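You operate a simulated robot arm through the tools that you are given. There is no shell and no other tool. Be economical: measure what you need, move in short steps, check, and stop when the job is done.

The job below is to be done with a simulated two-armed robot. You get a single attempt, and the scene is never put back.

Task
Take the white reel with the latest date and leave it in the purple box. Pick up the red reel with one hand, pass it to the other hand and put it on the green bench. Put the black fan from the grey table on the low shelf of the small grey table. Take the large blue board and put it on the bottom shelf of the extractor rack. Turn the y knob to 2. Fetch the load card and set it on the right labelled spot of the rack. Take the grey case from the white table and leave it on the top of the orange bench. Open the mixer lid. The order is free. Set down upright: load card.

The check looks at the end state, three seconds after you hand in, the way a careful person would. Anything else that was tipped, shoved, dropped, spilled or broken makes it a failure. Lids that push on must go on centred and level and be pressed home; caps that screw on are set level and turned clockwise until they are tight.

Robot
Two 7-joint arms with two-finger grippers on one trunk, on a base that drives. Base frame: it is fixed to the floor where the robot stands at the start and does not move with it; the origin is under the middle of the robot, x ahead of it, y to its left, z up. Units: mm, rad, N and s.
The left shoulder is at the start at [31, 171, 1205], the right one opposite. With the tool pointing down near the work surface each hand reaches from about 100 to 700 mm from the robot's upright axis, wherever it stands, measured 20 degrees to its own side. Places, roughly: black fan [1750, 2000, 750]; bottom shelf of the extractor rack [3600, -1700, 400]; green bench [-1700, -1000, 800]; grey case [1500, -3250, 750]; large blue board (23x15x4 cm) [3600, 1700, 800]; load card [-1250, -500, 750]; low shelf of the small grey table [700, -300, 300]; mixer lid [800, -600, 900]; purple box (26x23x6 cm) [-1300, 1500, 900]; red reel [750, 1750, 1000]; right labelled spot of the rack (17x22 cm) [-2300, -3000, 700]; top of the orange bench [1500, -600, 800]; white reel [500, 250, 1000]; y knob [500, -1300, 900]. Payload 2.45 kg a hand.
Tool frame (each hand has its own): the origin (TCP) lies between the finger pads and is the grasp point; the fingertips stand 26 mm ahead of it; z points along the fingers, y is the line along which they close. The gripper opens to 96 mm. The gripper's body begins 69 mm behind the TCP.
Orientation is that of the tool frame in the base frame, as a unit quaternion [x, y, z, w]. With the fingers straight down and closing along the base's y, the tool's x points along the base's -x, its y along +y and its z along -z.

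Tools
- The arms move only by the tool step_arm. It takes "left_rows", "right_rows" or both (then of equal length, played together; a hand with none holds still); each is a list of rows, each an object (a shift or turn left out is 0, a gripper value left out holds the last) with "claw": the finger opening in mm, from 0 to 96; "slide": the shift along the base's x, y, z in mm, a list of three; "rot": the turn, a rotation vector about the base's x, y, z in rad, a list of three. In form: [{"claw": claw, "slide": [x, y, z], "rot": [rx, ry, rz]}, ...]. A call has 1 to 10 rows; each row shifts and turns the commanded pose from where the row before left it. Each row takes 0.2 s and may step no farther than 50 mm and 0.15 rad from the row before; otherwise, or with a gripper value out of range, the whole call is refused. Where a pose cannot be reached the arm comes as near as it can. A force on the tool above 40 N (or 10 N above the force at the start of the call, whichever is more), or a blocked arm, ends the call early, and 0.2 s more pass. Each finger halts on what it meets, pressing with about 37 N; the grip force reading is that of the motor and also rises with nothing between the fingers. The clock runs only during rows and for 0.2 s after the last one: add rows that do not move to give the fingers time. It gives the time, the measured TCP pose, the force on the tool (base axes), the opening and the grip force at its end, in the units of the frame above (readings bear some noise), with the torque about the TCP (base axes, N m) and any sound that the robot's microphone picked up.
- Cameras (640 x 400 px; columns grow to the right, rows downward): "scene" is now at [83.7, -0.6, 1679.6]; the picture's right is [-0.17, -0.99, 0.01], its down [-0.74, 0.12, -0.67] and it looks along [0.65, -0.12, -0.75] (base axes); focal length 265 px, centre (320, 200). "left" rides on the left gripper at [82, -3, -98] in its tool frame; the picture's right is [0.04, 1.00, 0.00], its down [-0.73, 0.03, -0.68] and it looks along [-0.68, 0.03, 0.73] (tool axes); focal length 256 px, centre (320, 200). "right" rides on the right gripper at [82, 3, -98] in its tool frame; the picture's right is [-0.04, 1.00, 0.00], its down [-0.73, -0.03, -0.68] and it looks along [-0.68, -0.03, 0.73] (tool axes); focal length 256 px, centre (320, 200). There is no depth. A picture from a camera that has moved, and an enlarged one, comes with that camera's place and axes in the base frame and with its lens.
- snapshot(camera): a new picture of that camera. It takes no simulated time.
- slide_trunk(by): slides the trunk up (or, below 0, down) by that many mm; the arms and the scene camera ride with it, the base frame stays. It gives what a move gives, with no picture.
- base_move(legs): drives the robot by 1 to 6 legs, each [ahead, left, turn to the left] in mm, mm and rad, along the robot's own axes; the way and the turn of a leg run together, so that a leg with both is an arc; at most 1500 mm and 3.142 rad a leg. The arms and the cameras ride along, it lands a little off, and it stops where it bumps. It gives what a move gives.
- turn_head(pan, tilt): turns the head with the scene camera to pan (to the left, within 2.094 rad either way) and tilt (down, from -0.506 to 1.204), counted from straight ahead of the robot. It gives what a move gives.
- close_up(camera, box): a new picture of the part [left, top, right, bottom] of that camera's present view, enlarged. It takes no simulated time.
- hand_in(): hands the job in; it is judged then, once.

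Work in short steps. Places have to be worked out from the pictures, the camera data and where the tool is seen: move nearer, look again, correct. Check each grasp and each placing, and mend what went wrong. You have 217 turns and 228 pictures in all, those below and enlarged ones among them. Open the grippers and draw the arms clear of the work before you hand the job in, unless the task says otherwise; then end with one line.

The tools are called after "Call:" as a command line: name --argument value ..., lists and objects as JSON in quotes. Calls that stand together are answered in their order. step_arm: Moves the arms, as the interface text tells. Its arguments: {"type":"object","properties":{"left_rows":{"type":"array","items":{"type":"object","properties":{"claw":{"type":"number"},"slide":{"type":"array","items":{"type":"number"}},"rot":{"type":"array","items":{"type":"number"}}}}},"right_rows":{"type":"array","items":{"type":"object","properties":{"claw":{"type":"number"},"slide":{"type":"array","items":{"type":"number"}},"rot":{"type":"array","items":{"type":"number"}}}}}},"required":[]} The other tools are called the same way: slide_trunk (by) slides the trunk up or down; base_move (legs) drives the base; turn_head (pan, tilt) turns the head that bears the scene camera; snapshot (camera) takes a picture; close_up (camera, box) takes an enlarged picture of a part of a camera's view; hand_in () hands the job in.

At the start:

```text
time_s: 0.0
left_position: [383.1, 16.2, 1338.6]
left_tool_rot: [0.0, 1.0, -0.001, -0.001]
left_wrist_force: [0.5, -0.2, -0.4]
left_ft_torque: [-0.04, -0.01, 0.0]
left_grip_width: 96.1
left_finger_force: 0.0
right_position: [440.1, -424.6, 1351.3]
right_tool_rot: [0.0, 1.0, -0.002, 0.001]
right_wrist_force: [0.1, 0.4, -1.0]
right_ft_torque: [0.0, -0.02, 0.03]
right_grip_width: 95.8
right_finger_force: 0.0
trunk travel left (down, up): [-375.0, 192.0]
robot x, y, heading: [-0.5, -1.5, 0.0]
head pan, tilt: [-0.169, 0.841]
```

scene: 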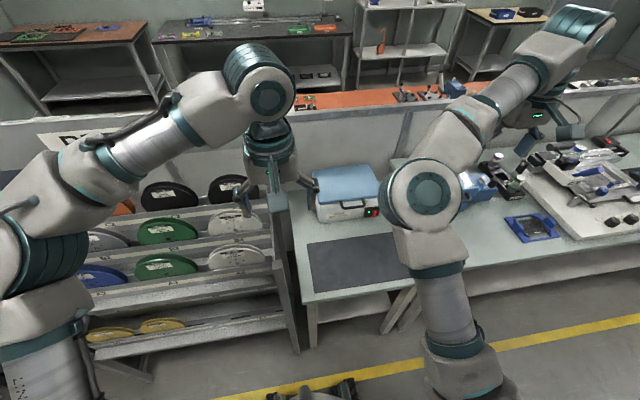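
right: 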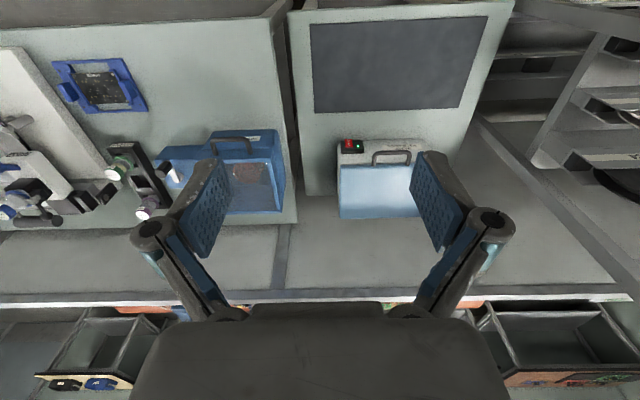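
left: 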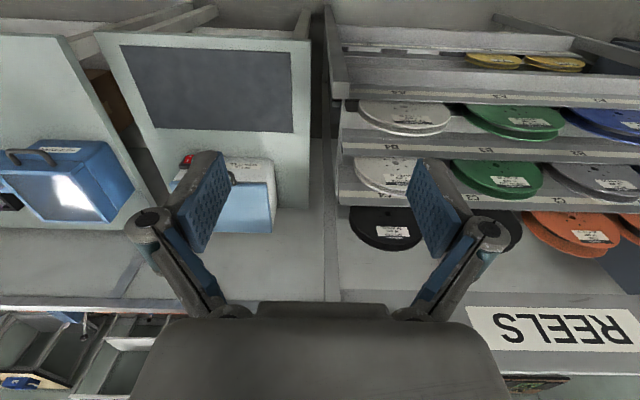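

The reel rack is ahead-left with two white reels in view; I look closer at their labels and at the mixer area.

Call:
close_up --camera "left" --box '[330, 80, 640, 270]'

Call:
close_up --camera "scene" --box '[80, 170, 300, 350]'

Call:
close_up --camera "scene" --box '[400, 100, 640, 260]'

```text
2.06 times, centred on (485, 175) of left
camera zoom: at [302.7, 12.2, 1437.0], right [-0.04, 1.0, 0.0], down [0.73, 0.03, 0.68], along [0.68, 0.03, -0.74], focal length 528 px, centre (-21, 252)
```

zoom: 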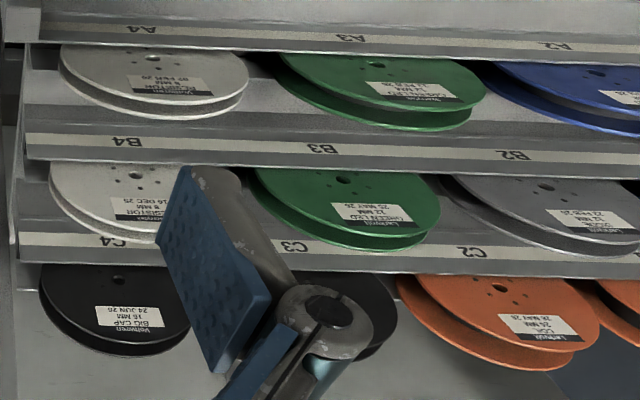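

```text
2.22 times, centred on (190, 260) of scene
camera zoom: at [83.7, -0.6, 1679.6], right [-0.17, -0.99, 0.01], down [-0.74, 0.12, -0.67], along [0.65, -0.12, -0.75], focal length 589 px, centre (609, 67)
```

zoom: 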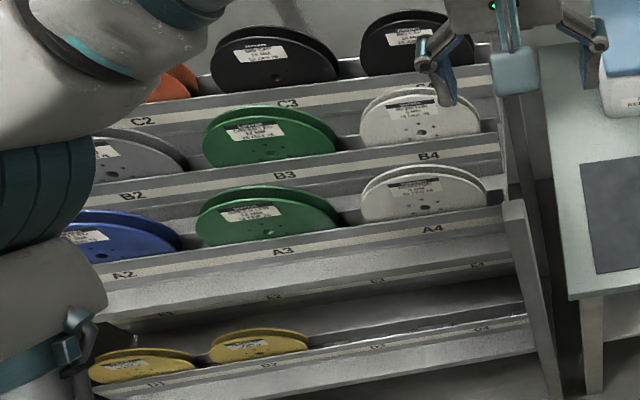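

```text
2.50 times, centred on (520, 180) of scene
camera zoom: at [83.7, -0.6, 1679.6], right [-0.17, -0.99, 0.01], down [-0.74, 0.12, -0.67], along [0.65, -0.12, -0.75], focal length 662 px, centre (-180, 250)
```

zoom: 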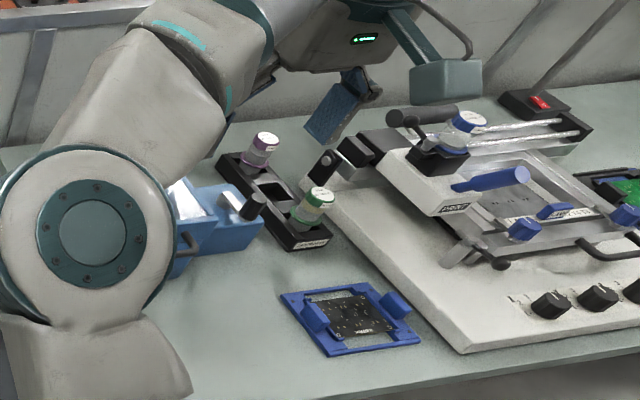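

Labels so far: B4 "14 DEC 25", A4 unclear. I enlarge labels and the two lidded boxes.

Call:
close_up --camera "left" --box '[350, 95, 460, 165]'

Call:
close_up --camera "right" --box '[30, 50, 300, 230]'

Call:
close_up --camera "left" --box '[350, 150, 460, 220]'

Call:
close_up --camera "left" --box '[0, 130, 290, 250]'

```text
5.71 times, centred on (405, 130) of left
camera zoom: at [302.7, 12.2, 1437.0], right [-0.04, 1.0, 0.0], down [0.73, 0.03, 0.68], along [0.68, 0.03, -0.74], focal length 1463 px, centre (-166, 600)
```

zoom: 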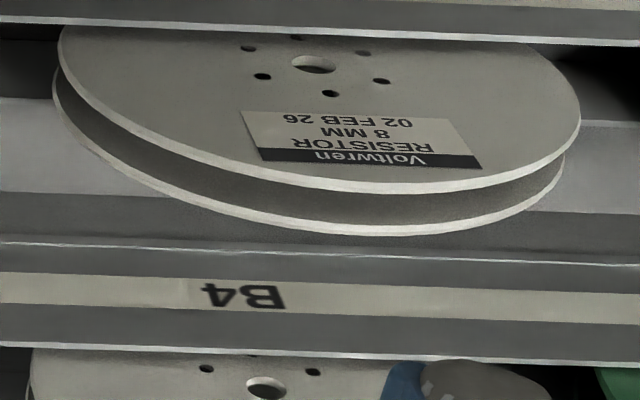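

```text
2.22 times, centred on (165, 140) of right
camera zoom: at [358.9, -422.1, 1448.4], right [0.04, 1.0, 0.0], down [0.73, -0.03, 0.68], along [0.68, -0.03, -0.73], focal length 569 px, centre (664, 333)
```

zoom: 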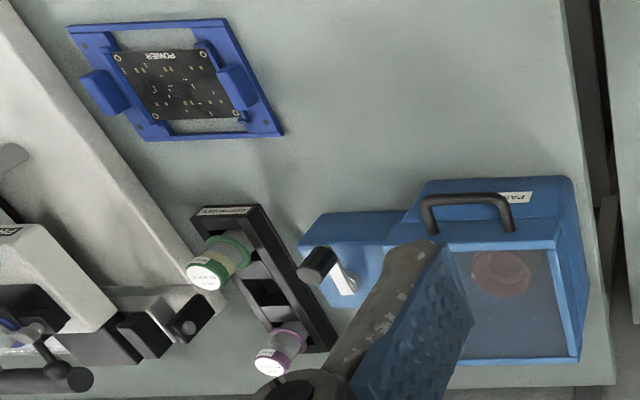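

```text
5.71 times, centred on (405, 185) of left
camera zoom: at [302.7, 12.2, 1437.0], right [-0.04, 1.0, 0.0], down [0.73, 0.03, 0.68], along [0.68, 0.03, -0.74], focal length 1463 px, centre (-166, 286)
```

zoom: 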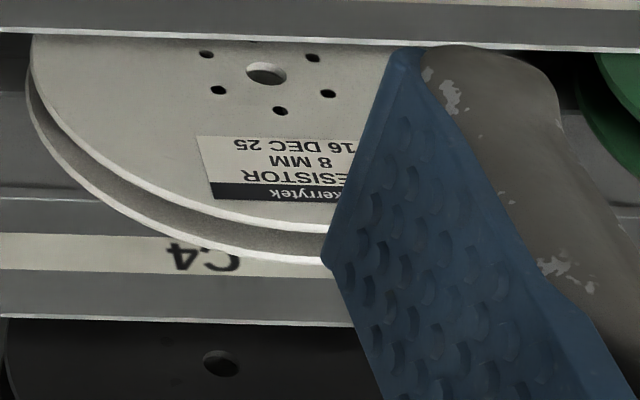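

```text
2.21 times, centred on (145, 190) of left
camera zoom: at [302.7, 12.2, 1437.0], right [-0.04, 1.0, 0.0], down [0.73, 0.03, 0.68], along [0.68, 0.03, -0.74], focal length 565 px, centre (706, 222)
```

zoom: 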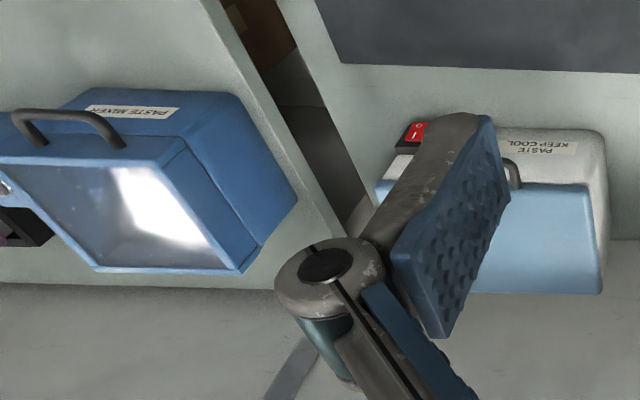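

The mixer is the blue "paste mixer" box; A4 white is 02 FEB 26, B4 white is 16 DEC 25. I look left for other white reels.

Call:
turn_head --pan 0.6 --tilt 0.6

Call:
snapshot --camera "scene"

```text
time_s: 1.1
left_position: [378.2, -19.7, 1338.8]
left_tool_rot: [0.001, 1.0, 0.011, 0.001]
left_wrist_force: [-0.1, -0.1, 0.1]
left_ft_torque: [0.05, -0.03, -0.01]
left_grip_width: 96.1
left_finger_force: 0.1
right_position: [436.6, -461.0, 1342.0]
right_tool_rot: [0.001, 1.0, 0.011, 0.001]
right_wrist_force: [-0.7, -0.7, -1.5]
right_ft_torque: [0.07, -0.07, 0.03]
right_grip_width: 96.1
right_finger_force: 0.1
trunk travel left (down, up): [-375.0, 192.0]
robot x, y, heading: [-4.0, -6.9, -0.006]
head pan, tilt: [0.6, 0.6]
```

```text
217 pictures are left
camera scene: at [79.0, 23.4, 1700.2], right [0.56, -0.83, -0.01], down [-0.47, -0.31, -0.83], along [0.68, 0.47, -0.56], focal length 265 px, centre (320, 200)
```

scene: 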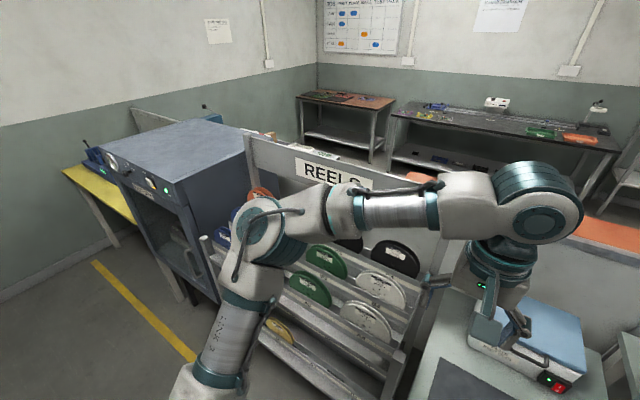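

The left arm blocks part of the rack. I survey the room with several head positions.

Call:
turn_head --pan 1.6 --tilt 0.3

Call:
snapshot --camera "scene"

Call:
turn_head --pan 0.0 --tilt 0.2

Call:
snapshot --camera "scene"

Call:
turn_head --pan -1.0 --tilt 0.4

Call:
snapshot --camera "scene"

Call:
turn_head --pan -2.0 --tilt 0.3

Call:
snapshot --camera "scene"

```text
time_s: 2.4
left_position: [379.3, 13.4, 1340.7]
left_tool_rot: [-0.001, 1.0, 0.002, 0.001]
left_wrist_force: [-0.4, -0.7, 0.3]
left_ft_torque: [-0.01, -0.01, 0.01]
left_grip_width: 96.4
left_finger_force: 0.0
right_position: [436.6, -428.1, 1351.1]
right_tool_rot: [-0.001, 1.0, 0.0, 0.002]
right_wrist_force: [0.3, -0.1, 0.1]
right_ft_torque: [-0.05, 0.02, 0.01]
right_grip_width: 96.3
right_finger_force: 0.0
trunk travel left (down, up): [-375.0, 192.0]
robot x, y, heading: [-1.0, 1.1, 0.0]
head pan, tilt: [1.6, 0.3]
```

```text
216 pictures are left
camera scene: at [3.1, 82.0, 1728.2], right [1.0, 0.03, 0.0], down [0.0, -0.29, -0.96], along [-0.03, 0.96, -0.29], focal length 265 px, centre (320, 200)
```

scene: 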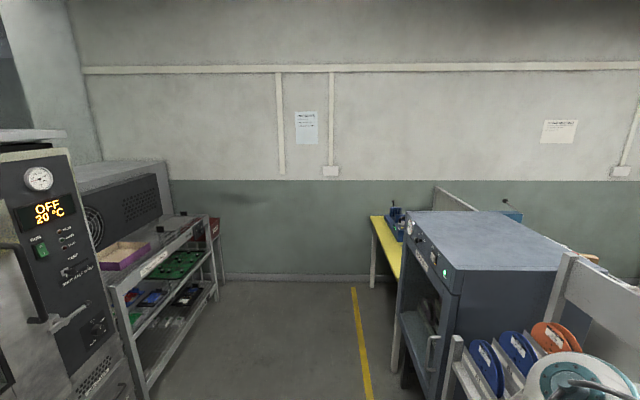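

```text
time_s: 4.0
left_position: [378.7, -27.9, 1340.8]
left_tool_rot: [0.001, 1.0, 0.014, 0.001]
left_wrist_force: [-0.6, -1.2, -0.5]
left_ft_torque: [0.06, -0.13, 0.01]
left_grip_width: 96.1
left_finger_force: 0.2
right_position: [435.1, -469.4, 1339.1]
right_tool_rot: [0.001, 1.0, 0.014, 0.001]
right_wrist_force: [-1.5, -0.7, -0.4]
right_ft_torque: [0.11, -0.06, -0.02]
right_grip_width: 96.1
right_finger_force: 0.0
trunk travel left (down, up): [-375.0, 192.0]
robot x, y, heading: [0.0, -7.4, -0.001]
head pan, tilt: [0.0, 0.201]
```

```text
215 pictures are left
camera scene: at [99.3, -51.2, 1735.7], right [0.0, -1.0, -0.03], down [-0.2, 0.03, -0.98], along [0.98, 0.0, -0.2], focal length 265 px, centre (320, 200)
```

scene: 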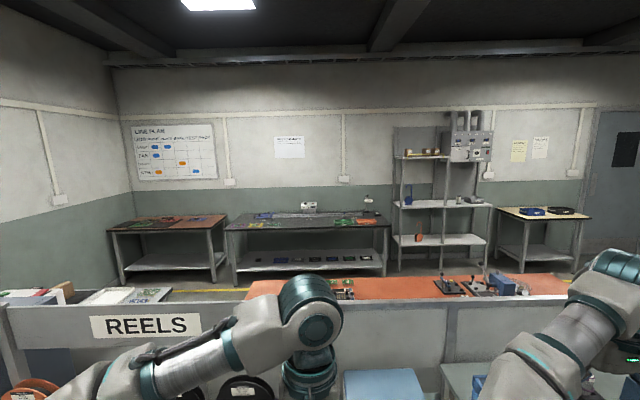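

```text
time_s: 5.3
left_position: [378.8, 43.9, 1340.1]
left_tool_rot: [-0.001, 1.0, -0.008, 0.001]
left_wrist_force: [1.0, 1.0, 0.2]
left_ft_torque: [-0.13, 0.14, 0.0]
left_grip_width: 95.9
left_finger_force: 0.1
right_position: [437.1, -397.7, 1360.0]
right_tool_rot: [-0.003, 1.0, -0.01, 0.003]
right_wrist_force: [1.3, 1.4, 0.3]
right_ft_torque: [-0.08, 0.05, 0.02]
right_grip_width: 95.9
right_finger_force: 0.1
trunk travel left (down, up): [-375.0, 192.0]
robot x, y, heading: [-1.3, 3.7, 0.002]
head pan, tilt: [-1.0, 0.4]
```

```text
214 pictures are left
camera scene: at [55.3, -42.3, 1719.3], right [-0.84, -0.54, 0.01], down [-0.21, 0.31, -0.93], along [0.5, -0.78, -0.38], focal length 265 px, centre (320, 200)
```

scene: 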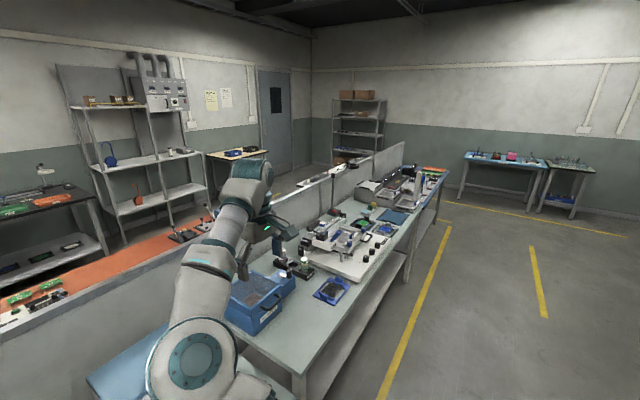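

```text
time_s: 6.6
left_position: [379.4, -12.1, 1340.5]
left_tool_rot: [-0.001, 1.0, 0.01, 0.001]
left_wrist_force: [-0.3, -1.0, -0.5]
left_ft_torque: [0.02, -0.02, 0.01]
left_grip_width: 96.0
left_finger_force: 0.0
right_position: [436.1, -454.4, 1343.5]
right_tool_rot: [0.0, 1.0, 0.008, 0.002]
right_wrist_force: [0.0, -0.8, 0.1]
right_ft_torque: [0.05, -0.05, 0.01]
right_grip_width: 95.8
right_finger_force: 0.1
trunk travel left (down, up): [-375.0, 192.0]
robot x, y, heading: [-1.5, -2.3, 0.002]
head pan, tilt: [-2.0, 0.3]
```

```text
213 pictures are left
camera scene: at [-32.1, -82.9, 1728.1], right [-0.91, 0.42, 0.0], down [0.12, 0.26, -0.96], along [-0.4, -0.87, -0.29], focal length 265 px, centre (320, 200)
```

scene: 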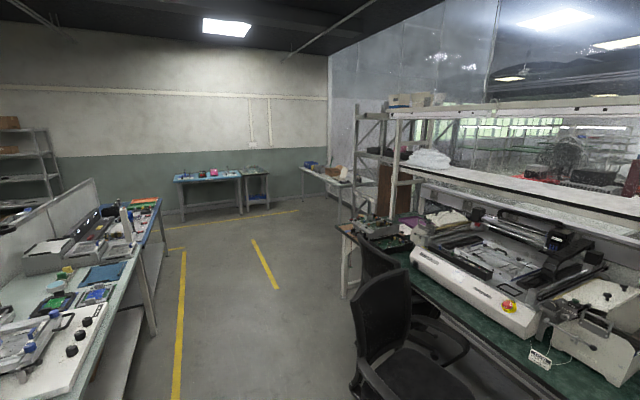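

Room understood: mixer is on the bench at about (680…, -655). I bring the right hand closer to it for a good look.

Call:
step_arm --right_rows '[{"slide": [0, -45, -20]}, {"slide": [0, -45, -20]}, {"slide": [0, -45, -20]}, {"slide": [0, -45, -20]}, {"slide": [0, -40, -20]}]'

Call:
turn_head --pan -0.75 --tilt 0.7

Call:
snapshot --camera "scene"

Call:
snapshot --camera "right"

```text
time_s: 8.0
left_position: [371.9, 37.4, 1342.2]
left_tool_rot: [-0.001, 1.0, -0.01, 0.004]
left_wrist_force: [1.0, 0.8, 0.8]
left_ft_torque: [-0.07, 0.03, 0.01]
left_grip_width: 96.0
left_finger_force: 0.0
right_position: [436.6, -629.3, 1270.8]
right_tool_rot: [-0.002, 1.0, -0.011, 0.004]
right_wrist_force: [1.4, 1.0, 0.7]
right_ft_torque: [-0.1, 0.08, -0.01]
right_grip_width: 95.9
right_finger_force: 0.1
trunk travel left (down, up): [-375.0, 192.0]
robot x, y, heading: [-3.5, -4.8, -0.004]
head pan, tilt: [-2.0, 0.3]
stopped in row 5 (right hand): the arm was blocked; the commanded pose is now the measured one
```

```text
time_s: 9.4
left_position: [371.1, -23.8, 1340.9]
left_tool_rot: [0.001, 1.0, 0.011, 0.003]
left_wrist_force: [-1.2, -0.2, -0.6]
left_ft_torque: [0.08, -0.1, 0.01]
left_grip_width: 96.1
left_finger_force: 0.0
right_position: [430.9, -686.6, 1242.5]
right_tool_rot: [0.002, 1.0, 0.01, 0.005]
right_wrist_force: [-2.4, -1.6, -1.2]
right_ft_torque: [0.07, -0.19, 0.0]
right_grip_width: 95.8
right_finger_force: 0.0
trunk travel left (down, up): [-375.0, 192.0]
robot x, y, heading: [-3.6, -12.8, 0.002]
head pan, tilt: [-0.75, 0.7]
```

```text
212 pictures are left
camera scene: at [66.1, -89.5, 1690.6], right [-0.68, -0.73, 0.0], down [-0.47, 0.45, -0.76], along [0.56, -0.51, -0.65], focal length 265 px, centre (320, 200)
```

scene: 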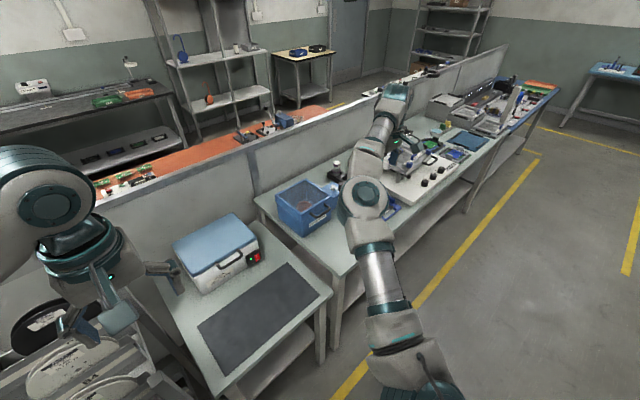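

```text
211 pictures are left
camera right: at [348.9, -685.0, 1339.1], right [0.04, 1.0, 0.02], down [0.73, -0.04, 0.68], along [0.68, -0.02, -0.73], focal length 256 px, centre (320, 200)
```

right: 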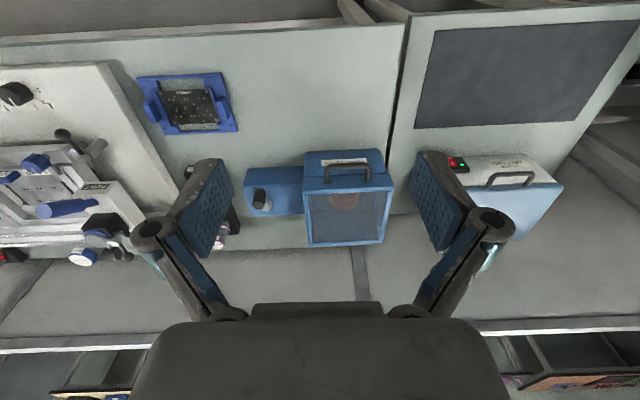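

The readings show the body swaying after motions; I wait a little to see whether it settles.

Call:
step_arm --right_rows '[{}, {}, {}, {}, {}, {}, {}, {}, {}, {}]'

Call:
step_arm --right_rows '[{}, {}]'

Call:
step_arm --right_rows '[{}, {}, {}]'

Call:
snapshot --camera "right"

```text
time_s: 11.0
left_position: [365.7, 113.0, 1340.6]
left_tool_rot: [-0.003, 0.999, -0.036, 0.006]
left_wrist_force: [1.1, 1.5, 0.6]
left_ft_torque: [-0.12, 0.2, 0.03]
left_grip_width: 95.8
left_finger_force: 0.0
right_position: [432.8, -557.2, 1306.4]
right_tool_rot: [-0.003, 0.999, -0.036, 0.009]
right_wrist_force: [3.4, 1.5, 1.6]
right_ft_torque: [-0.08, 0.28, 0.0]
right_grip_width: 95.9
right_finger_force: 0.0
trunk travel left (down, up): [-375.0, 192.0]
robot x, y, heading: [-5.8, 1.2, 0.005]
head pan, tilt: [-0.75, 0.7]
stopped in row 7 (right hand): the arm was blocked; the commanded pose is now the measured one
```

```text
time_s: 11.8
left_position: [354.0, 102.6, 1342.2]
left_tool_rot: [-0.002, 0.999, -0.033, 0.009]
left_wrist_force: [1.3, 1.4, 0.9]
left_ft_torque: [-0.09, 0.03, 0.0]
left_grip_width: 96.1
left_finger_force: 0.1
right_position: [426.2, -566.3, 1310.4]
right_tool_rot: [-0.005, 0.999, -0.035, 0.013]
right_wrist_force: [1.0, 0.8, 1.6]
right_ft_torque: [-0.1, 0.14, -0.01]
right_grip_width: 96.1
right_finger_force: 0.0
trunk travel left (down, up): [-375.0, 192.0]
robot x, y, heading: [-1.2, -9.3, 0.008]
head pan, tilt: [-0.75, 0.7]
stopped in row 2 (right hand): the arm was blocked; the commanded pose is now the measured one
```

```text
time_s: 12.6
left_position: [353.8, 44.6, 1342.4]
left_tool_rot: [0.0, 1.0, -0.012, 0.007]
left_wrist_force: [-0.3, 0.1, -1.1]
left_ft_torque: [0.0, 0.0, 0.02]
left_grip_width: 95.9
left_finger_force: 0.1
right_position: [428.1, -622.8, 1284.3]
right_tool_rot: [-0.006, 1.0, -0.015, 0.01]
right_wrist_force: [0.2, 0.9, -0.7]
right_ft_torque: [-0.02, -0.04, -0.01]
right_grip_width: 96.2
right_finger_force: 0.1
trunk travel left (down, up): [-375.0, 192.0]
robot x, y, heading: [-3.4, -14.8, 0.018]
head pan, tilt: [-0.75, 0.7]
```

```text
210 pictures are left
camera right: at [344.6, -617.0, 1379.7], right [0.03, 1.0, -0.03], down [0.72, 0.0, 0.69], along [0.69, -0.04, -0.72], focal length 256 px, centre (320, 200)
```

right: 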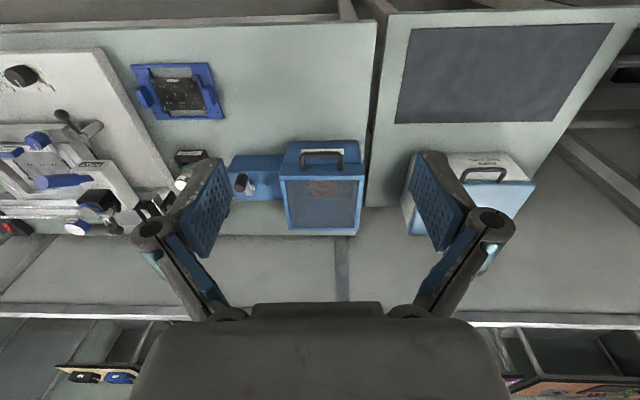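

The body is rolling slowly back and forth. I lower the trunk, which should steady it, and wait.

Call:
slide_trunk --by -80

Call:
step_arm --left_rows '[{}]'

Call:
step_arm --left_rows '[{}]'

Call:
step_arm --left_rows '[{}]'

Call:
step_arm --left_rows '[{}]'

Call:
step_arm --left_rows '[{}]'

Call:
step_arm --left_rows '[{}]'

Call:
step_arm --left_rows '[{}]'

```text
time_s: 13.8
left_position: [353.4, 125.4, 1262.4]
left_tool_rot: [-0.001, 0.999, -0.04, 0.011]
left_wrist_force: [0.2, 1.1, 0.7]
left_ft_torque: [-0.12, 0.11, 0.0]
left_grip_width: 96.2
left_finger_force: 0.1
right_position: [424.5, -543.4, 1239.6]
right_tool_rot: [-0.005, 0.999, -0.044, 0.013]
right_wrist_force: [2.2, 1.5, 1.8]
right_ft_torque: [-0.12, 0.27, -0.02]
right_grip_width: 95.8
right_finger_force: 0.1
trunk travel left (down, up): [-295.0, 272.0]
robot x, y, heading: [0.4, -4.6, 0.007]
head pan, tilt: [-0.75, 0.7]
```

```text
time_s: 14.4
left_position: [353.2, -11.3, 1267.1]
left_tool_rot: [0.002, 1.0, 0.005, 0.01]
left_wrist_force: [-1.1, -1.4, -0.2]
left_ft_torque: [0.11, -0.05, 0.02]
left_grip_width: 96.1
left_finger_force: 0.1
right_position: [423.5, -677.4, 1183.3]
right_tool_rot: [-0.002, 1.0, 0.003, 0.011]
right_wrist_force: [-1.2, -1.9, -2.4]
right_ft_torque: [0.06, -0.19, -0.01]
right_grip_width: 95.9
right_finger_force: 0.0
trunk travel left (down, up): [-295.0, 272.0]
robot x, y, heading: [-5.7, -26.7, 0.012]
head pan, tilt: [-0.75, 0.7]
stopped in row 1 (left hand): the arm was blocked; the commanded pose is now the measured one
```

```text
time_s: 15.0
left_position: [353.1, 40.9, 1267.6]
left_tool_rot: [0.001, 1.0, -0.01, 0.012]
left_wrist_force: [-0.4, -0.5, -0.8]
left_ft_torque: [0.05, 0.02, 0.01]
left_grip_width: 95.9
left_finger_force: 0.0
right_position: [421.1, -626.0, 1204.9]
right_tool_rot: [-0.003, 1.0, -0.013, 0.013]
right_wrist_force: [-0.9, -1.4, -0.9]
right_ft_torque: [0.04, -0.05, 0.0]
right_grip_width: 96.2
right_finger_force: 0.1
trunk travel left (down, up): [-295.0, 272.0]
robot x, y, heading: [1.6, -14.4, 0.005]
head pan, tilt: [-0.75, 0.7]
stopped in row 1 (left hand): the arm was blocked; the commanded pose is now the measured one
```

```text
time_s: 15.4
left_position: [352.6, 36.3, 1267.5]
left_tool_rot: [0.001, 1.0, -0.007, 0.01]
left_wrist_force: [-0.5, 0.9, -0.7]
left_ft_torque: [0.07, 0.0, 0.01]
left_grip_width: 96.0
left_finger_force: 0.2
right_position: [422.7, -630.9, 1202.2]
right_tool_rot: [-0.001, 1.0, -0.01, 0.012]
right_wrist_force: [-0.4, -0.8, -0.1]
right_ft_torque: [0.02, -0.06, -0.01]
right_grip_width: 96.1
right_finger_force: 0.1
trunk travel left (down, up): [-295.0, 272.0]
robot x, y, heading: [-3.4, -12.1, 0.009]
head pan, tilt: [-0.75, 0.7]
```

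```text
time_s: 15.8
left_position: [351.7, 69.8, 1267.3]
left_tool_rot: [-0.002, 1.0, -0.022, 0.011]
left_wrist_force: [-0.1, 0.0, 1.3]
left_ft_torque: [-0.07, 0.06, -0.03]
left_grip_width: 96.1
left_finger_force: 0.0
right_position: [419.8, -598.1, 1218.0]
right_tool_rot: [-0.004, 1.0, -0.024, 0.013]
right_wrist_force: [0.7, 1.0, 0.5]
right_ft_torque: [-0.07, 0.12, 0.0]
right_grip_width: 96.0
right_finger_force: 0.1
trunk travel left (down, up): [-295.0, 272.0]
robot x, y, heading: [-3.6, -7.3, 0.008]
head pan, tilt: [-0.75, 0.7]
```

```text
time_s: 16.4
left_position: [344.5, 81.2, 1268.6]
left_tool_rot: [-0.001, 1.0, -0.028, 0.014]
left_wrist_force: [0.7, 1.0, 1.1]
left_ft_torque: [-0.09, 0.03, -0.06]
left_grip_width: 95.9
left_finger_force: 0.1
right_position: [416.5, -588.0, 1228.2]
right_tool_rot: [-0.004, 0.999, -0.03, 0.017]
right_wrist_force: [0.9, 0.5, 1.5]
right_ft_torque: [-0.04, 0.11, -0.01]
right_grip_width: 95.8
right_finger_force: 0.1
trunk travel left (down, up): [-295.0, 272.0]
robot x, y, heading: [-1.1, -16.2, 0.004]
head pan, tilt: [-0.75, 0.7]
stopped in row 1 (left hand): the arm was blocked; the commanded pose is now the measured one
```

```text
time_s: 16.8
left_position: [346.7, 36.1, 1269.3]
left_tool_rot: [0.0, 1.0, -0.012, 0.012]
left_wrist_force: [0.7, -0.2, 0.1]
left_ft_torque: [0.04, -0.01, -0.01]
left_grip_width: 96.0
left_finger_force: 0.0
right_position: [416.6, -633.2, 1208.4]
right_tool_rot: [-0.001, 1.0, -0.015, 0.014]
right_wrist_force: [-0.2, -1.4, -0.7]
right_ft_torque: [0.08, -0.07, -0.04]
right_grip_width: 96.0
right_finger_force: 0.1
trunk travel left (down, up): [-295.0, 272.0]
robot x, y, heading: [-6.6, -28.1, 0.012]
head pan, tilt: [-0.75, 0.7]
```

```text
time_s: 17.2
left_position: [344.3, 52.9, 1269.6]
left_tool_rot: [0.001, 1.0, -0.016, 0.014]
left_wrist_force: [0.3, 0.5, 0.1]
left_ft_torque: [0.0, -0.05, 0.01]
left_grip_width: 96.1
left_finger_force: 0.1
right_position: [417.2, -616.4, 1215.8]
right_tool_rot: [-0.002, 1.0, -0.02, 0.015]
right_wrist_force: [0.5, -0.3, 0.2]
right_ft_torque: [0.01, -0.01, -0.01]
right_grip_width: 95.9
right_finger_force: 0.0
trunk travel left (down, up): [-295.0, 272.0]
robot x, y, heading: [-7.1, -17.3, 0.014]
head pan, tilt: [-0.75, 0.7]
```

Sway is decaying. I drive to stand in front of the mixer (about x=80, y=-520), backing off first, then look.

Call:
base_move --legs '[[-60, 0, 0], [0, -520, 0], [100, 0, 0]]'

Call:
step_arm --left_rows '[{}, {}, {}, {}, {}]'

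Call:
step_arm --left_rows '[{}, {}]'

Call:
snapshot --camera "scene"

```text
time_s: 21.5
left_position: [385.6, -524.3, 1270.4]
left_tool_rot: [0.0, 1.0, 0.004, 0.015]
left_wrist_force: [-0.2, -1.4, -0.8]
left_ft_torque: [0.16, -0.13, -0.04]
left_grip_width: 96.3
left_finger_force: 0.0
right_position: [459.5, -1190.5, 1189.9]
right_tool_rot: [-0.002, 1.0, 0.001, 0.016]
right_wrist_force: [-2.5, -2.0, -1.1]
right_ft_torque: [0.18, -0.27, 0.02]
right_grip_width: 96.0
right_finger_force: 0.1
trunk travel left (down, up): [-295.0, 272.0]
robot x, y, heading: [42.4, -548.8, 0.018]
head pan, tilt: [-0.75, 0.7]
```

```text
time_s: 22.9
left_position: [382.9, -406.7, 1266.8]
left_tool_rot: [-0.004, 0.999, -0.038, 0.016]
left_wrist_force: [0.8, 0.7, 0.3]
left_ft_torque: [-0.05, 0.02, -0.01]
left_grip_width: 96.3
left_finger_force: 0.0
right_position: [458.7, -1076.1, 1244.8]
right_tool_rot: [-0.006, 0.999, -0.042, 0.018]
right_wrist_force: [1.8, 0.6, 0.5]
right_ft_torque: [-0.03, 0.13, 0.01]
right_grip_width: 96.1
right_finger_force: 0.0
trunk travel left (down, up): [-295.0, 272.0]
robot x, y, heading: [43.2, -535.8, 0.014]
head pan, tilt: [-0.75, 0.7]
stopped in row 5 (left hand): the arm was blocked; the commanded pose is now the measured one
```

```text
time_s: 23.5
left_position: [382.2, -423.9, 1267.5]
left_tool_rot: [-0.002, 0.999, -0.03, 0.015]
left_wrist_force: [0.4, -0.3, -0.5]
left_ft_torque: [-0.04, 0.01, 0.03]
left_grip_width: 95.9
left_finger_force: 0.0
right_position: [457.8, -1092.5, 1237.9]
right_tool_rot: [-0.005, 0.999, -0.035, 0.019]
right_wrist_force: [1.2, -0.4, 0.4]
right_ft_torque: [0.01, 0.04, -0.03]
right_grip_width: 96.1
right_finger_force: 0.1
trunk travel left (down, up): [-295.0, 272.0]
robot x, y, heading: [40.0, -537.4, 0.019]
head pan, tilt: [-0.75, 0.7]
```

```text
209 pictures are left
camera scene: at [144.3, -606.4, 1610.0], right [-0.67, -0.74, 0.0], down [-0.48, 0.44, -0.76], along [0.56, -0.51, -0.65], focal length 265 px, centre (320, 200)
```

scene: 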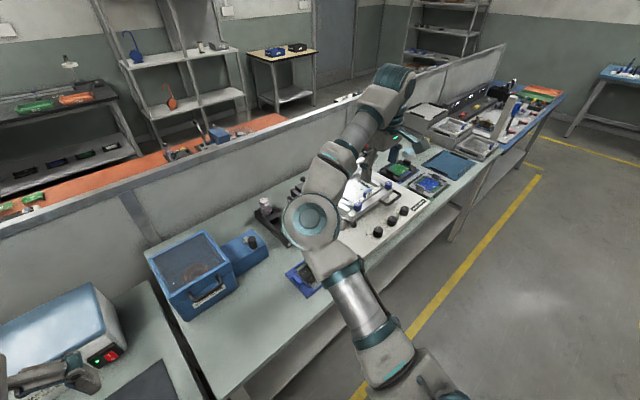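

I bring the right hand back in front of the robot, above and before the mixer.

Call:
step_arm --right_rows '[{"slide": [0, 40, 0]}, {"slide": [0, 40, 0]}, {"slide": [0, 40, 0]}, {"slide": [0, 40, 0]}, {"slide": [0, 40, 0]}, {"slide": [0, 40, 0]}, {"slide": [0, 40, 0]}, {"slide": [0, 40, 0]}, {"slide": [0, 40, 0]}, {"slide": [0, 20, 0]}]'

Call:
step_arm --right_rows '[{}, {}]'

Call:
step_arm --right_rows '[{}, {}]'

Call:
step_arm --right_rows '[{}, {}]'

Call:
snapshot --camera "right"

Call:
snapshot --camera "scene"

```text
time_s: 25.7
left_position: [382.5, -440.0, 1269.9]
left_tool_rot: [-0.002, 1.0, -0.026, 0.017]
left_wrist_force: [-0.2, -1.0, 0.8]
left_ft_torque: [-0.01, -0.02, 0.0]
left_grip_width: 96.2
left_finger_force: 0.0
right_position: [467.2, -926.3, 1237.3]
right_tool_rot: [-0.004, 0.999, -0.031, 0.017]
right_wrist_force: [0.0, 0.2, 0.8]
right_ft_torque: [-0.02, 0.0, -0.01]
right_grip_width: 96.0
right_finger_force: 0.2
right hand out of reach, approached as far as the arm can: row 5, 6, 7, 8, 9, 10
trunk travel left (down, up): [-295.0, 272.0]
robot x, y, heading: [43.3, -539.9, 0.013]
head pan, tilt: [-0.75, 0.7]
```

```text
time_s: 26.5
left_position: [379.5, -387.2, 1268.2]
left_tool_rot: [-0.005, 0.999, -0.041, 0.017]
left_wrist_force: [0.9, 0.0, 0.0]
left_ft_torque: [-0.05, 0.05, 0.0]
left_grip_width: 95.9
left_finger_force: 0.1
right_position: [465.2, -872.0, 1251.0]
right_tool_rot: [-0.01, 0.999, -0.047, 0.022]
right_wrist_force: [0.7, -0.2, 0.3]
right_ft_torque: [-0.05, 0.08, 0.05]
right_grip_width: 96.3
right_finger_force: 0.0
trunk travel left (down, up): [-295.0, 272.0]
robot x, y, heading: [39.4, -526.9, 0.015]
head pan, tilt: [-0.75, 0.7]
stopped in row 2 (right hand): the arm was blocked; the commanded pose is now the measured one
```

```text
time_s: 27.1
left_position: [377.1, -402.1, 1269.9]
left_tool_rot: [-0.004, 0.999, -0.035, 0.019]
left_wrist_force: [0.8, 1.0, 0.3]
left_ft_torque: [-0.03, 0.03, -0.02]
left_grip_width: 95.9
left_finger_force: 0.1
right_position: [459.1, -902.0, 1244.7]
right_tool_rot: [0.011, 0.999, -0.033, 0.02]
right_wrist_force: [0.2, -0.3, -0.4]
right_ft_torque: [0.01, 0.01, -0.01]
right_grip_width: 96.1
right_finger_force: 0.0
trunk travel left (down, up): [-295.0, 272.0]
robot x, y, heading: [42.1, -525.4, 0.015]
head pan, tilt: [-0.75, 0.7]
```

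```text
time_s: 27.9
left_position: [374.5, -439.5, 1272.8]
left_tool_rot: [-0.002, 0.999, -0.025, 0.021]
left_wrist_force: [-1.0, 0.2, -1.1]
left_ft_torque: [-0.03, -0.04, 0.02]
left_grip_width: 96.3
left_finger_force: 0.0
right_position: [456.1, -932.1, 1239.5]
right_tool_rot: [0.004, 0.999, -0.025, 0.022]
right_wrist_force: [-0.3, -1.4, 0.5]
right_ft_torque: [0.12, -0.02, -0.01]
right_grip_width: 96.0
right_finger_force: 0.1
trunk travel left (down, up): [-295.0, 272.0]
robot x, y, heading: [41.4, -539.3, 0.015]
head pan, tilt: [-0.75, 0.7]
stopped in row 2 (right hand): the arm was blocked; the commanded pose is now the measured one
```

```text
208 pictures are left
camera right: at [371.5, -923.6, 1333.3], right [0.05, 1.0, -0.05], down [0.7, 0.0, 0.71], along [0.71, -0.07, -0.7], focal length 256 px, centre (320, 200)
```

right: 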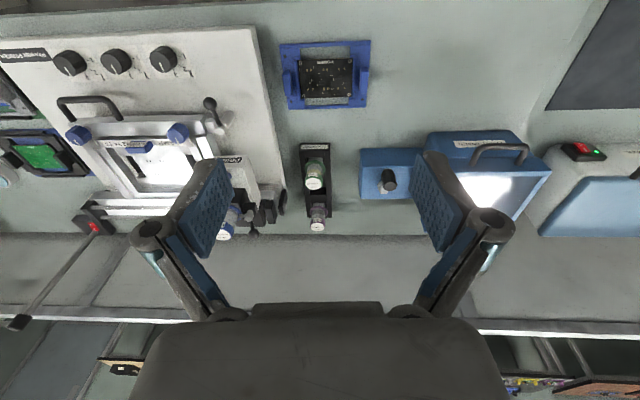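

```text
207 pictures are left
camera scene: at [142.7, -624.5, 1609.5], right [-0.67, -0.74, -0.01], down [-0.48, 0.45, -0.76], along [0.56, -0.5, -0.66], focal length 265 px, centre (320, 200)
```

scene: 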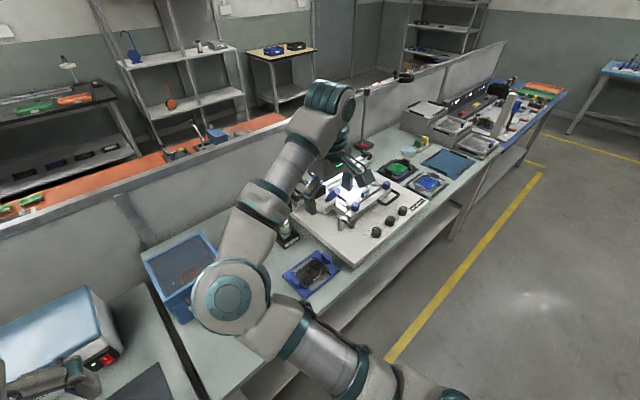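

Still swaying a little, and the hand is too high relative to the shoulder for reach. I lower the right hand near clear bench air and idle to check damping.

Call:
slide_trunk --by 80

Call:
step_arm --right_rows '[{"slide": [-30, 0, -25]}, {"slide": [-30, 20, -25]}, {"slide": [-20, 30, -25]}, {"slide": [0, 40, -20]}, {"slide": [0, 40, 0]}, {"slide": [0, 40, 0]}, {"slide": [0, 40, 0]}, {"slide": [0, 40, 0]}]'

Call:
step_arm --right_rows '[{}, {}, {}, {}]'

Call:
step_arm --right_rows '[{}, {}, {}, {}, {}]'

Call:
step_arm --right_rows '[{}, {}, {}, {}, {}, {}]'

Call:
snapshot --camera "right"

```text
time_s: 29.1
left_position: [375.0, -398.6, 1349.1]
left_tool_rot: [-0.003, 0.999, -0.039, 0.02]
left_wrist_force: [0.8, -0.2, 0.2]
left_ft_torque: [0.03, 0.03, 0.01]
left_grip_width: 96.0
left_finger_force: 0.1
right_position: [444.6, -881.1, 1351.8]
right_tool_rot: [-0.008, 0.998, -0.045, 0.049]
right_wrist_force: [0.7, 1.6, -0.7]
right_ft_torque: [-0.18, 0.06, -0.02]
right_grip_width: 95.9
right_finger_force: 0.1
trunk travel left (down, up): [-375.0, 192.0]
robot x, y, heading: [40.8, -533.4, 0.016]
head pan, tilt: [-0.75, 0.7]
```

```text
time_s: 31.1
left_position: [371.5, -391.4, 1350.8]
left_tool_rot: [-0.005, 0.999, -0.041, 0.021]
left_wrist_force: [1.0, 0.7, 1.0]
left_ft_torque: [-0.01, 0.05, 0.0]
left_grip_width: 96.0
left_finger_force: 0.1
right_position: [332.9, -896.9, 1257.9]
right_tool_rot: [-0.009, 0.998, -0.046, 0.05]
right_wrist_force: [0.5, 0.5, -0.1]
right_ft_torque: [-0.01, 0.02, 0.02]
right_grip_width: 96.2
right_finger_force: 0.2
right hand out of reach, approached as far as the arm can: row 1, 2, 3, 4, 5, 6, 7, 8
trunk travel left (down, up): [-375.0, 192.0]
robot x, y, heading: [42.4, -531.9, 0.009]
head pan, tilt: [-0.75, 0.7]
stopped in row 8 (right hand): the arm was blocked; the commanded pose is now the measured one
```

```text
time_s: 32.1
left_position: [374.1, -405.3, 1352.3]
left_tool_rot: [-0.003, 0.999, -0.036, 0.021]
left_wrist_force: [-0.5, 0.7, 0.6]
left_ft_torque: [-0.01, 0.01, 0.02]
left_grip_width: 95.9
left_finger_force: 0.0
right_position: [335.4, -908.2, 1253.1]
right_tool_rot: [-0.01, 0.998, -0.041, 0.049]
right_wrist_force: [-0.3, -0.7, -0.9]
right_ft_torque: [-0.01, -0.02, -0.03]
right_grip_width: 96.0
right_finger_force: 0.2
trunk travel left (down, up): [-375.0, 192.0]
robot x, y, heading: [42.4, -533.5, 0.015]
head pan, tilt: [-0.75, 0.7]
```

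```text
time_s: 33.5
left_position: [368.7, -424.0, 1354.8]
left_tool_rot: [-0.003, 0.999, -0.031, 0.023]
left_wrist_force: [-0.4, -0.6, 0.1]
left_ft_torque: [-0.03, -0.02, -0.01]
left_grip_width: 96.0
left_finger_force: 0.0
right_position: [328.6, -929.4, 1251.3]
right_tool_rot: [-0.002, 0.998, -0.034, 0.05]
right_wrist_force: [-0.7, 0.3, -0.3]
right_ft_torque: [0.04, -0.05, 0.01]
right_grip_width: 96.0
right_finger_force: 0.0
trunk travel left (down, up): [-375.0, 192.0]
robot x, y, heading: [42.5, -541.9, 0.017]
head pan, tilt: [-0.75, 0.7]
stopped in row 5 (right hand): the arm was blocked; the commanded pose is now the measured one
```

```text
time_s: 34.9
left_position: [369.5, -421.4, 1352.6]
left_tool_rot: [-0.002, 0.999, -0.033, 0.022]
left_wrist_force: [0.1, 0.8, 0.5]
left_ft_torque: [0.0, 0.0, -0.01]
left_grip_width: 95.8
left_finger_force: 0.1
right_position: [332.1, -922.6, 1252.3]
right_tool_rot: [-0.007, 0.998, -0.037, 0.05]
right_wrist_force: [0.6, -0.1, -0.9]
right_ft_torque: [0.02, 0.01, 0.0]
right_grip_width: 96.0
right_finger_force: 0.1
trunk travel left (down, up): [-375.0, 192.0]
robot x, y, heading: [44.9, -538.1, 0.018]
head pan, tilt: [-0.75, 0.7]
```

```text
206 pictures are left
camera right: at [240.4, -914.4, 1340.4], right [0.03, 1.0, -0.07], down [0.66, 0.04, 0.75], along [0.75, -0.07, -0.66], focal length 256 px, centre (320, 200)
```

right: 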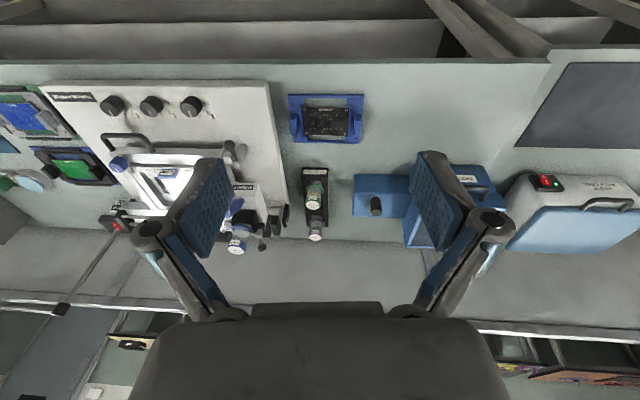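

Sway has settled. The right hand seems near a joint limit at this height; I lower it in the free air before the bench and then move inward.

Call:
step_arm --right_rows '[{"slide": [0, 0, -40]}, {"slide": [0, 0, -40]}, {"slide": [0, 0, -40]}, {"slide": [0, 0, -40]}, {"slide": [0, 20, -30]}, {"slide": [0, 40, 0]}, {"slide": [0, 40, 0]}, {"slide": [0, 40, 0]}, {"slide": [0, 40, 0]}, {"slide": [0, 40, 0]}]'

Call:
snapshot --camera "scene"

```text
time_s: 37.1
left_position: [368.9, -438.7, 1354.2]
left_tool_rot: [-0.002, 0.999, -0.026, 0.023]
left_wrist_force: [-1.4, -1.3, -0.8]
left_ft_torque: [0.04, -0.03, 0.0]
left_grip_width: 95.8
left_finger_force: 0.1
right_position: [306.5, -945.2, 1074.3]
right_tool_rot: [-0.007, 0.998, -0.032, 0.05]
right_wrist_force: [-0.1, -0.2, 0.0]
right_ft_torque: [0.02, -0.06, 0.0]
right_grip_width: 96.0
right_finger_force: 0.0
right hand out of reach, approached as far as the arm can: row 1, 3, 5, 6, 7, 8, 9, 10
trunk travel left (down, up): [-375.0, 192.0]
robot x, y, heading: [41.2, -541.1, 0.018]
head pan, tilt: [-0.75, 0.7]
```

```text
205 pictures are left
camera scene: at [109.6, -629.9, 1689.7], right [-0.67, -0.74, -0.01], down [-0.48, 0.45, -0.75], along [0.56, -0.5, -0.66], focal length 265 px, centre (320, 200)
```

scene: 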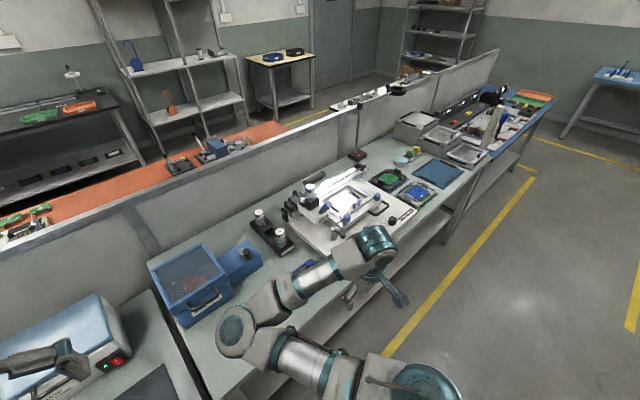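

The arm seems wrist-limited; gripping the mixer handle needs a yawed tool anyway, so I turn the hand counter-clockwise while moving inward.

Call:
step_arm --right_rows '[{"rot": [0, 0, 0.15]}, {"rot": [0, 0, 0.15]}, {"rot": [0, 0, 0.15]}, {"rot": [0, 0, 0.15], "slide": [0, 20, 0]}, {"rot": [0, 0, 0.15], "slide": [0, 20, 0]}, {"slide": [0, 30, 0]}, {"slide": [0, 30, 0]}, {"slide": [0, 30, 0]}]'

```text
time_s: 38.9
left_position: [369.6, -445.9, 1354.5]
left_tool_rot: [-0.001, 0.999, -0.023, 0.022]
left_wrist_force: [-0.5, -1.2, 0.1]
left_ft_torque: [0.02, 0.01, 0.02]
left_grip_width: 95.9
left_finger_force: 0.1
right_position: [297.6, -941.4, 1072.0]
right_tool_rot: [-0.37, 0.927, -0.009, 0.063]
right_wrist_force: [-0.5, 0.1, 0.8]
right_ft_torque: [0.0, -0.02, 0.02]
right_grip_width: 96.0
right_finger_force: 0.0
right hand out of reach, approached as far as the arm can: row 4, 5, 6, 7, 8
trunk travel left (down, up): [-375.0, 192.0]
robot x, y, heading: [43.1, -540.2, 0.014]
head pan, tilt: [-0.75, 0.7]
```

Turn worked but inward is still limited—arm too folded. I extend forward over the bench (z 1070, clear) then try inward.

Call:
step_arm --right_rows '[{"slide": [40, 0, 0]}, {"slide": [40, 0, 0]}, {"slide": [40, 0, 0]}, {"slide": [40, 0, 0]}, {"slide": [40, 0, 0]}, {"slide": [20, 30, 0]}, {"slide": [10, 40, 0]}, {"slide": [0, 40, 0]}, {"slide": [0, 40, 0]}, {"slide": [0, 40, 0]}]'

Call:
snapshot --camera "scene"

Call:
snapshot --camera "right"

```text
time_s: 41.3
left_position: [364.2, -422.9, 1354.4]
left_tool_rot: [-0.002, 0.999, -0.03, 0.024]
left_wrist_force: [-0.2, -0.1, 0.2]
left_ft_torque: [0.03, -0.02, 0.02]
left_grip_width: 95.9
left_finger_force: 0.1
right_position: [597.1, -858.0, 1064.5]
right_tool_rot: [-0.373, 0.926, -0.014, 0.063]
right_wrist_force: [-0.7, -1.0, 0.7]
right_ft_torque: [0.05, -0.01, 0.0]
right_grip_width: 96.3
right_finger_force: 0.0
right hand out of reach, approached as far as the arm can: row 1, 3, 6, 7, 8, 9, 10
trunk travel left (down, up): [-375.0, 192.0]
robot x, y, heading: [40.2, -535.3, 0.019]
head pan, tilt: [-0.75, 0.7]
stopped in row 10 (right hand): the arm was blocked; the commanded pose is now the measured one
```

```text
204 pictures are left
camera scene: at [110.9, -577.3, 1691.6], right [-0.67, -0.74, 0.01], down [-0.48, 0.42, -0.77], along [0.57, -0.52, -0.64], focal length 265 px, centre (320, 200)
```

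scene: 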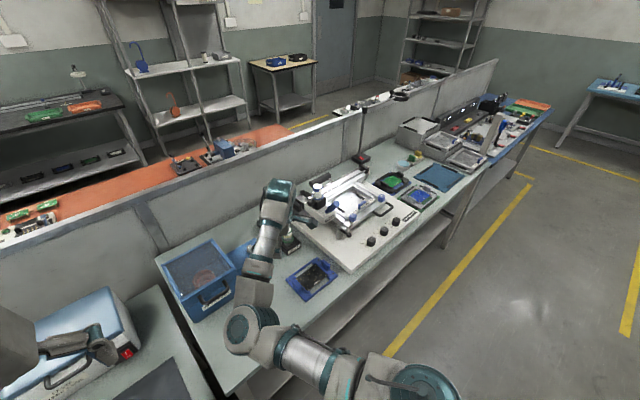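

```text
203 pictures are left
camera right: at [524.5, -914.6, 1152.1], right [-0.66, 0.75, -0.07], down [0.46, 0.47, 0.75], along [0.6, 0.47, -0.65], focal length 256 px, centre (320, 200)
```

right: 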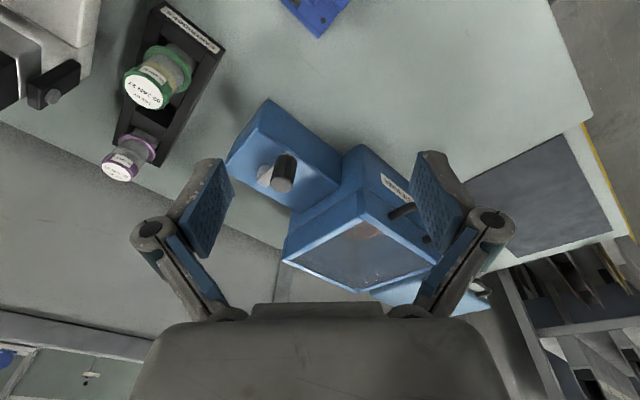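

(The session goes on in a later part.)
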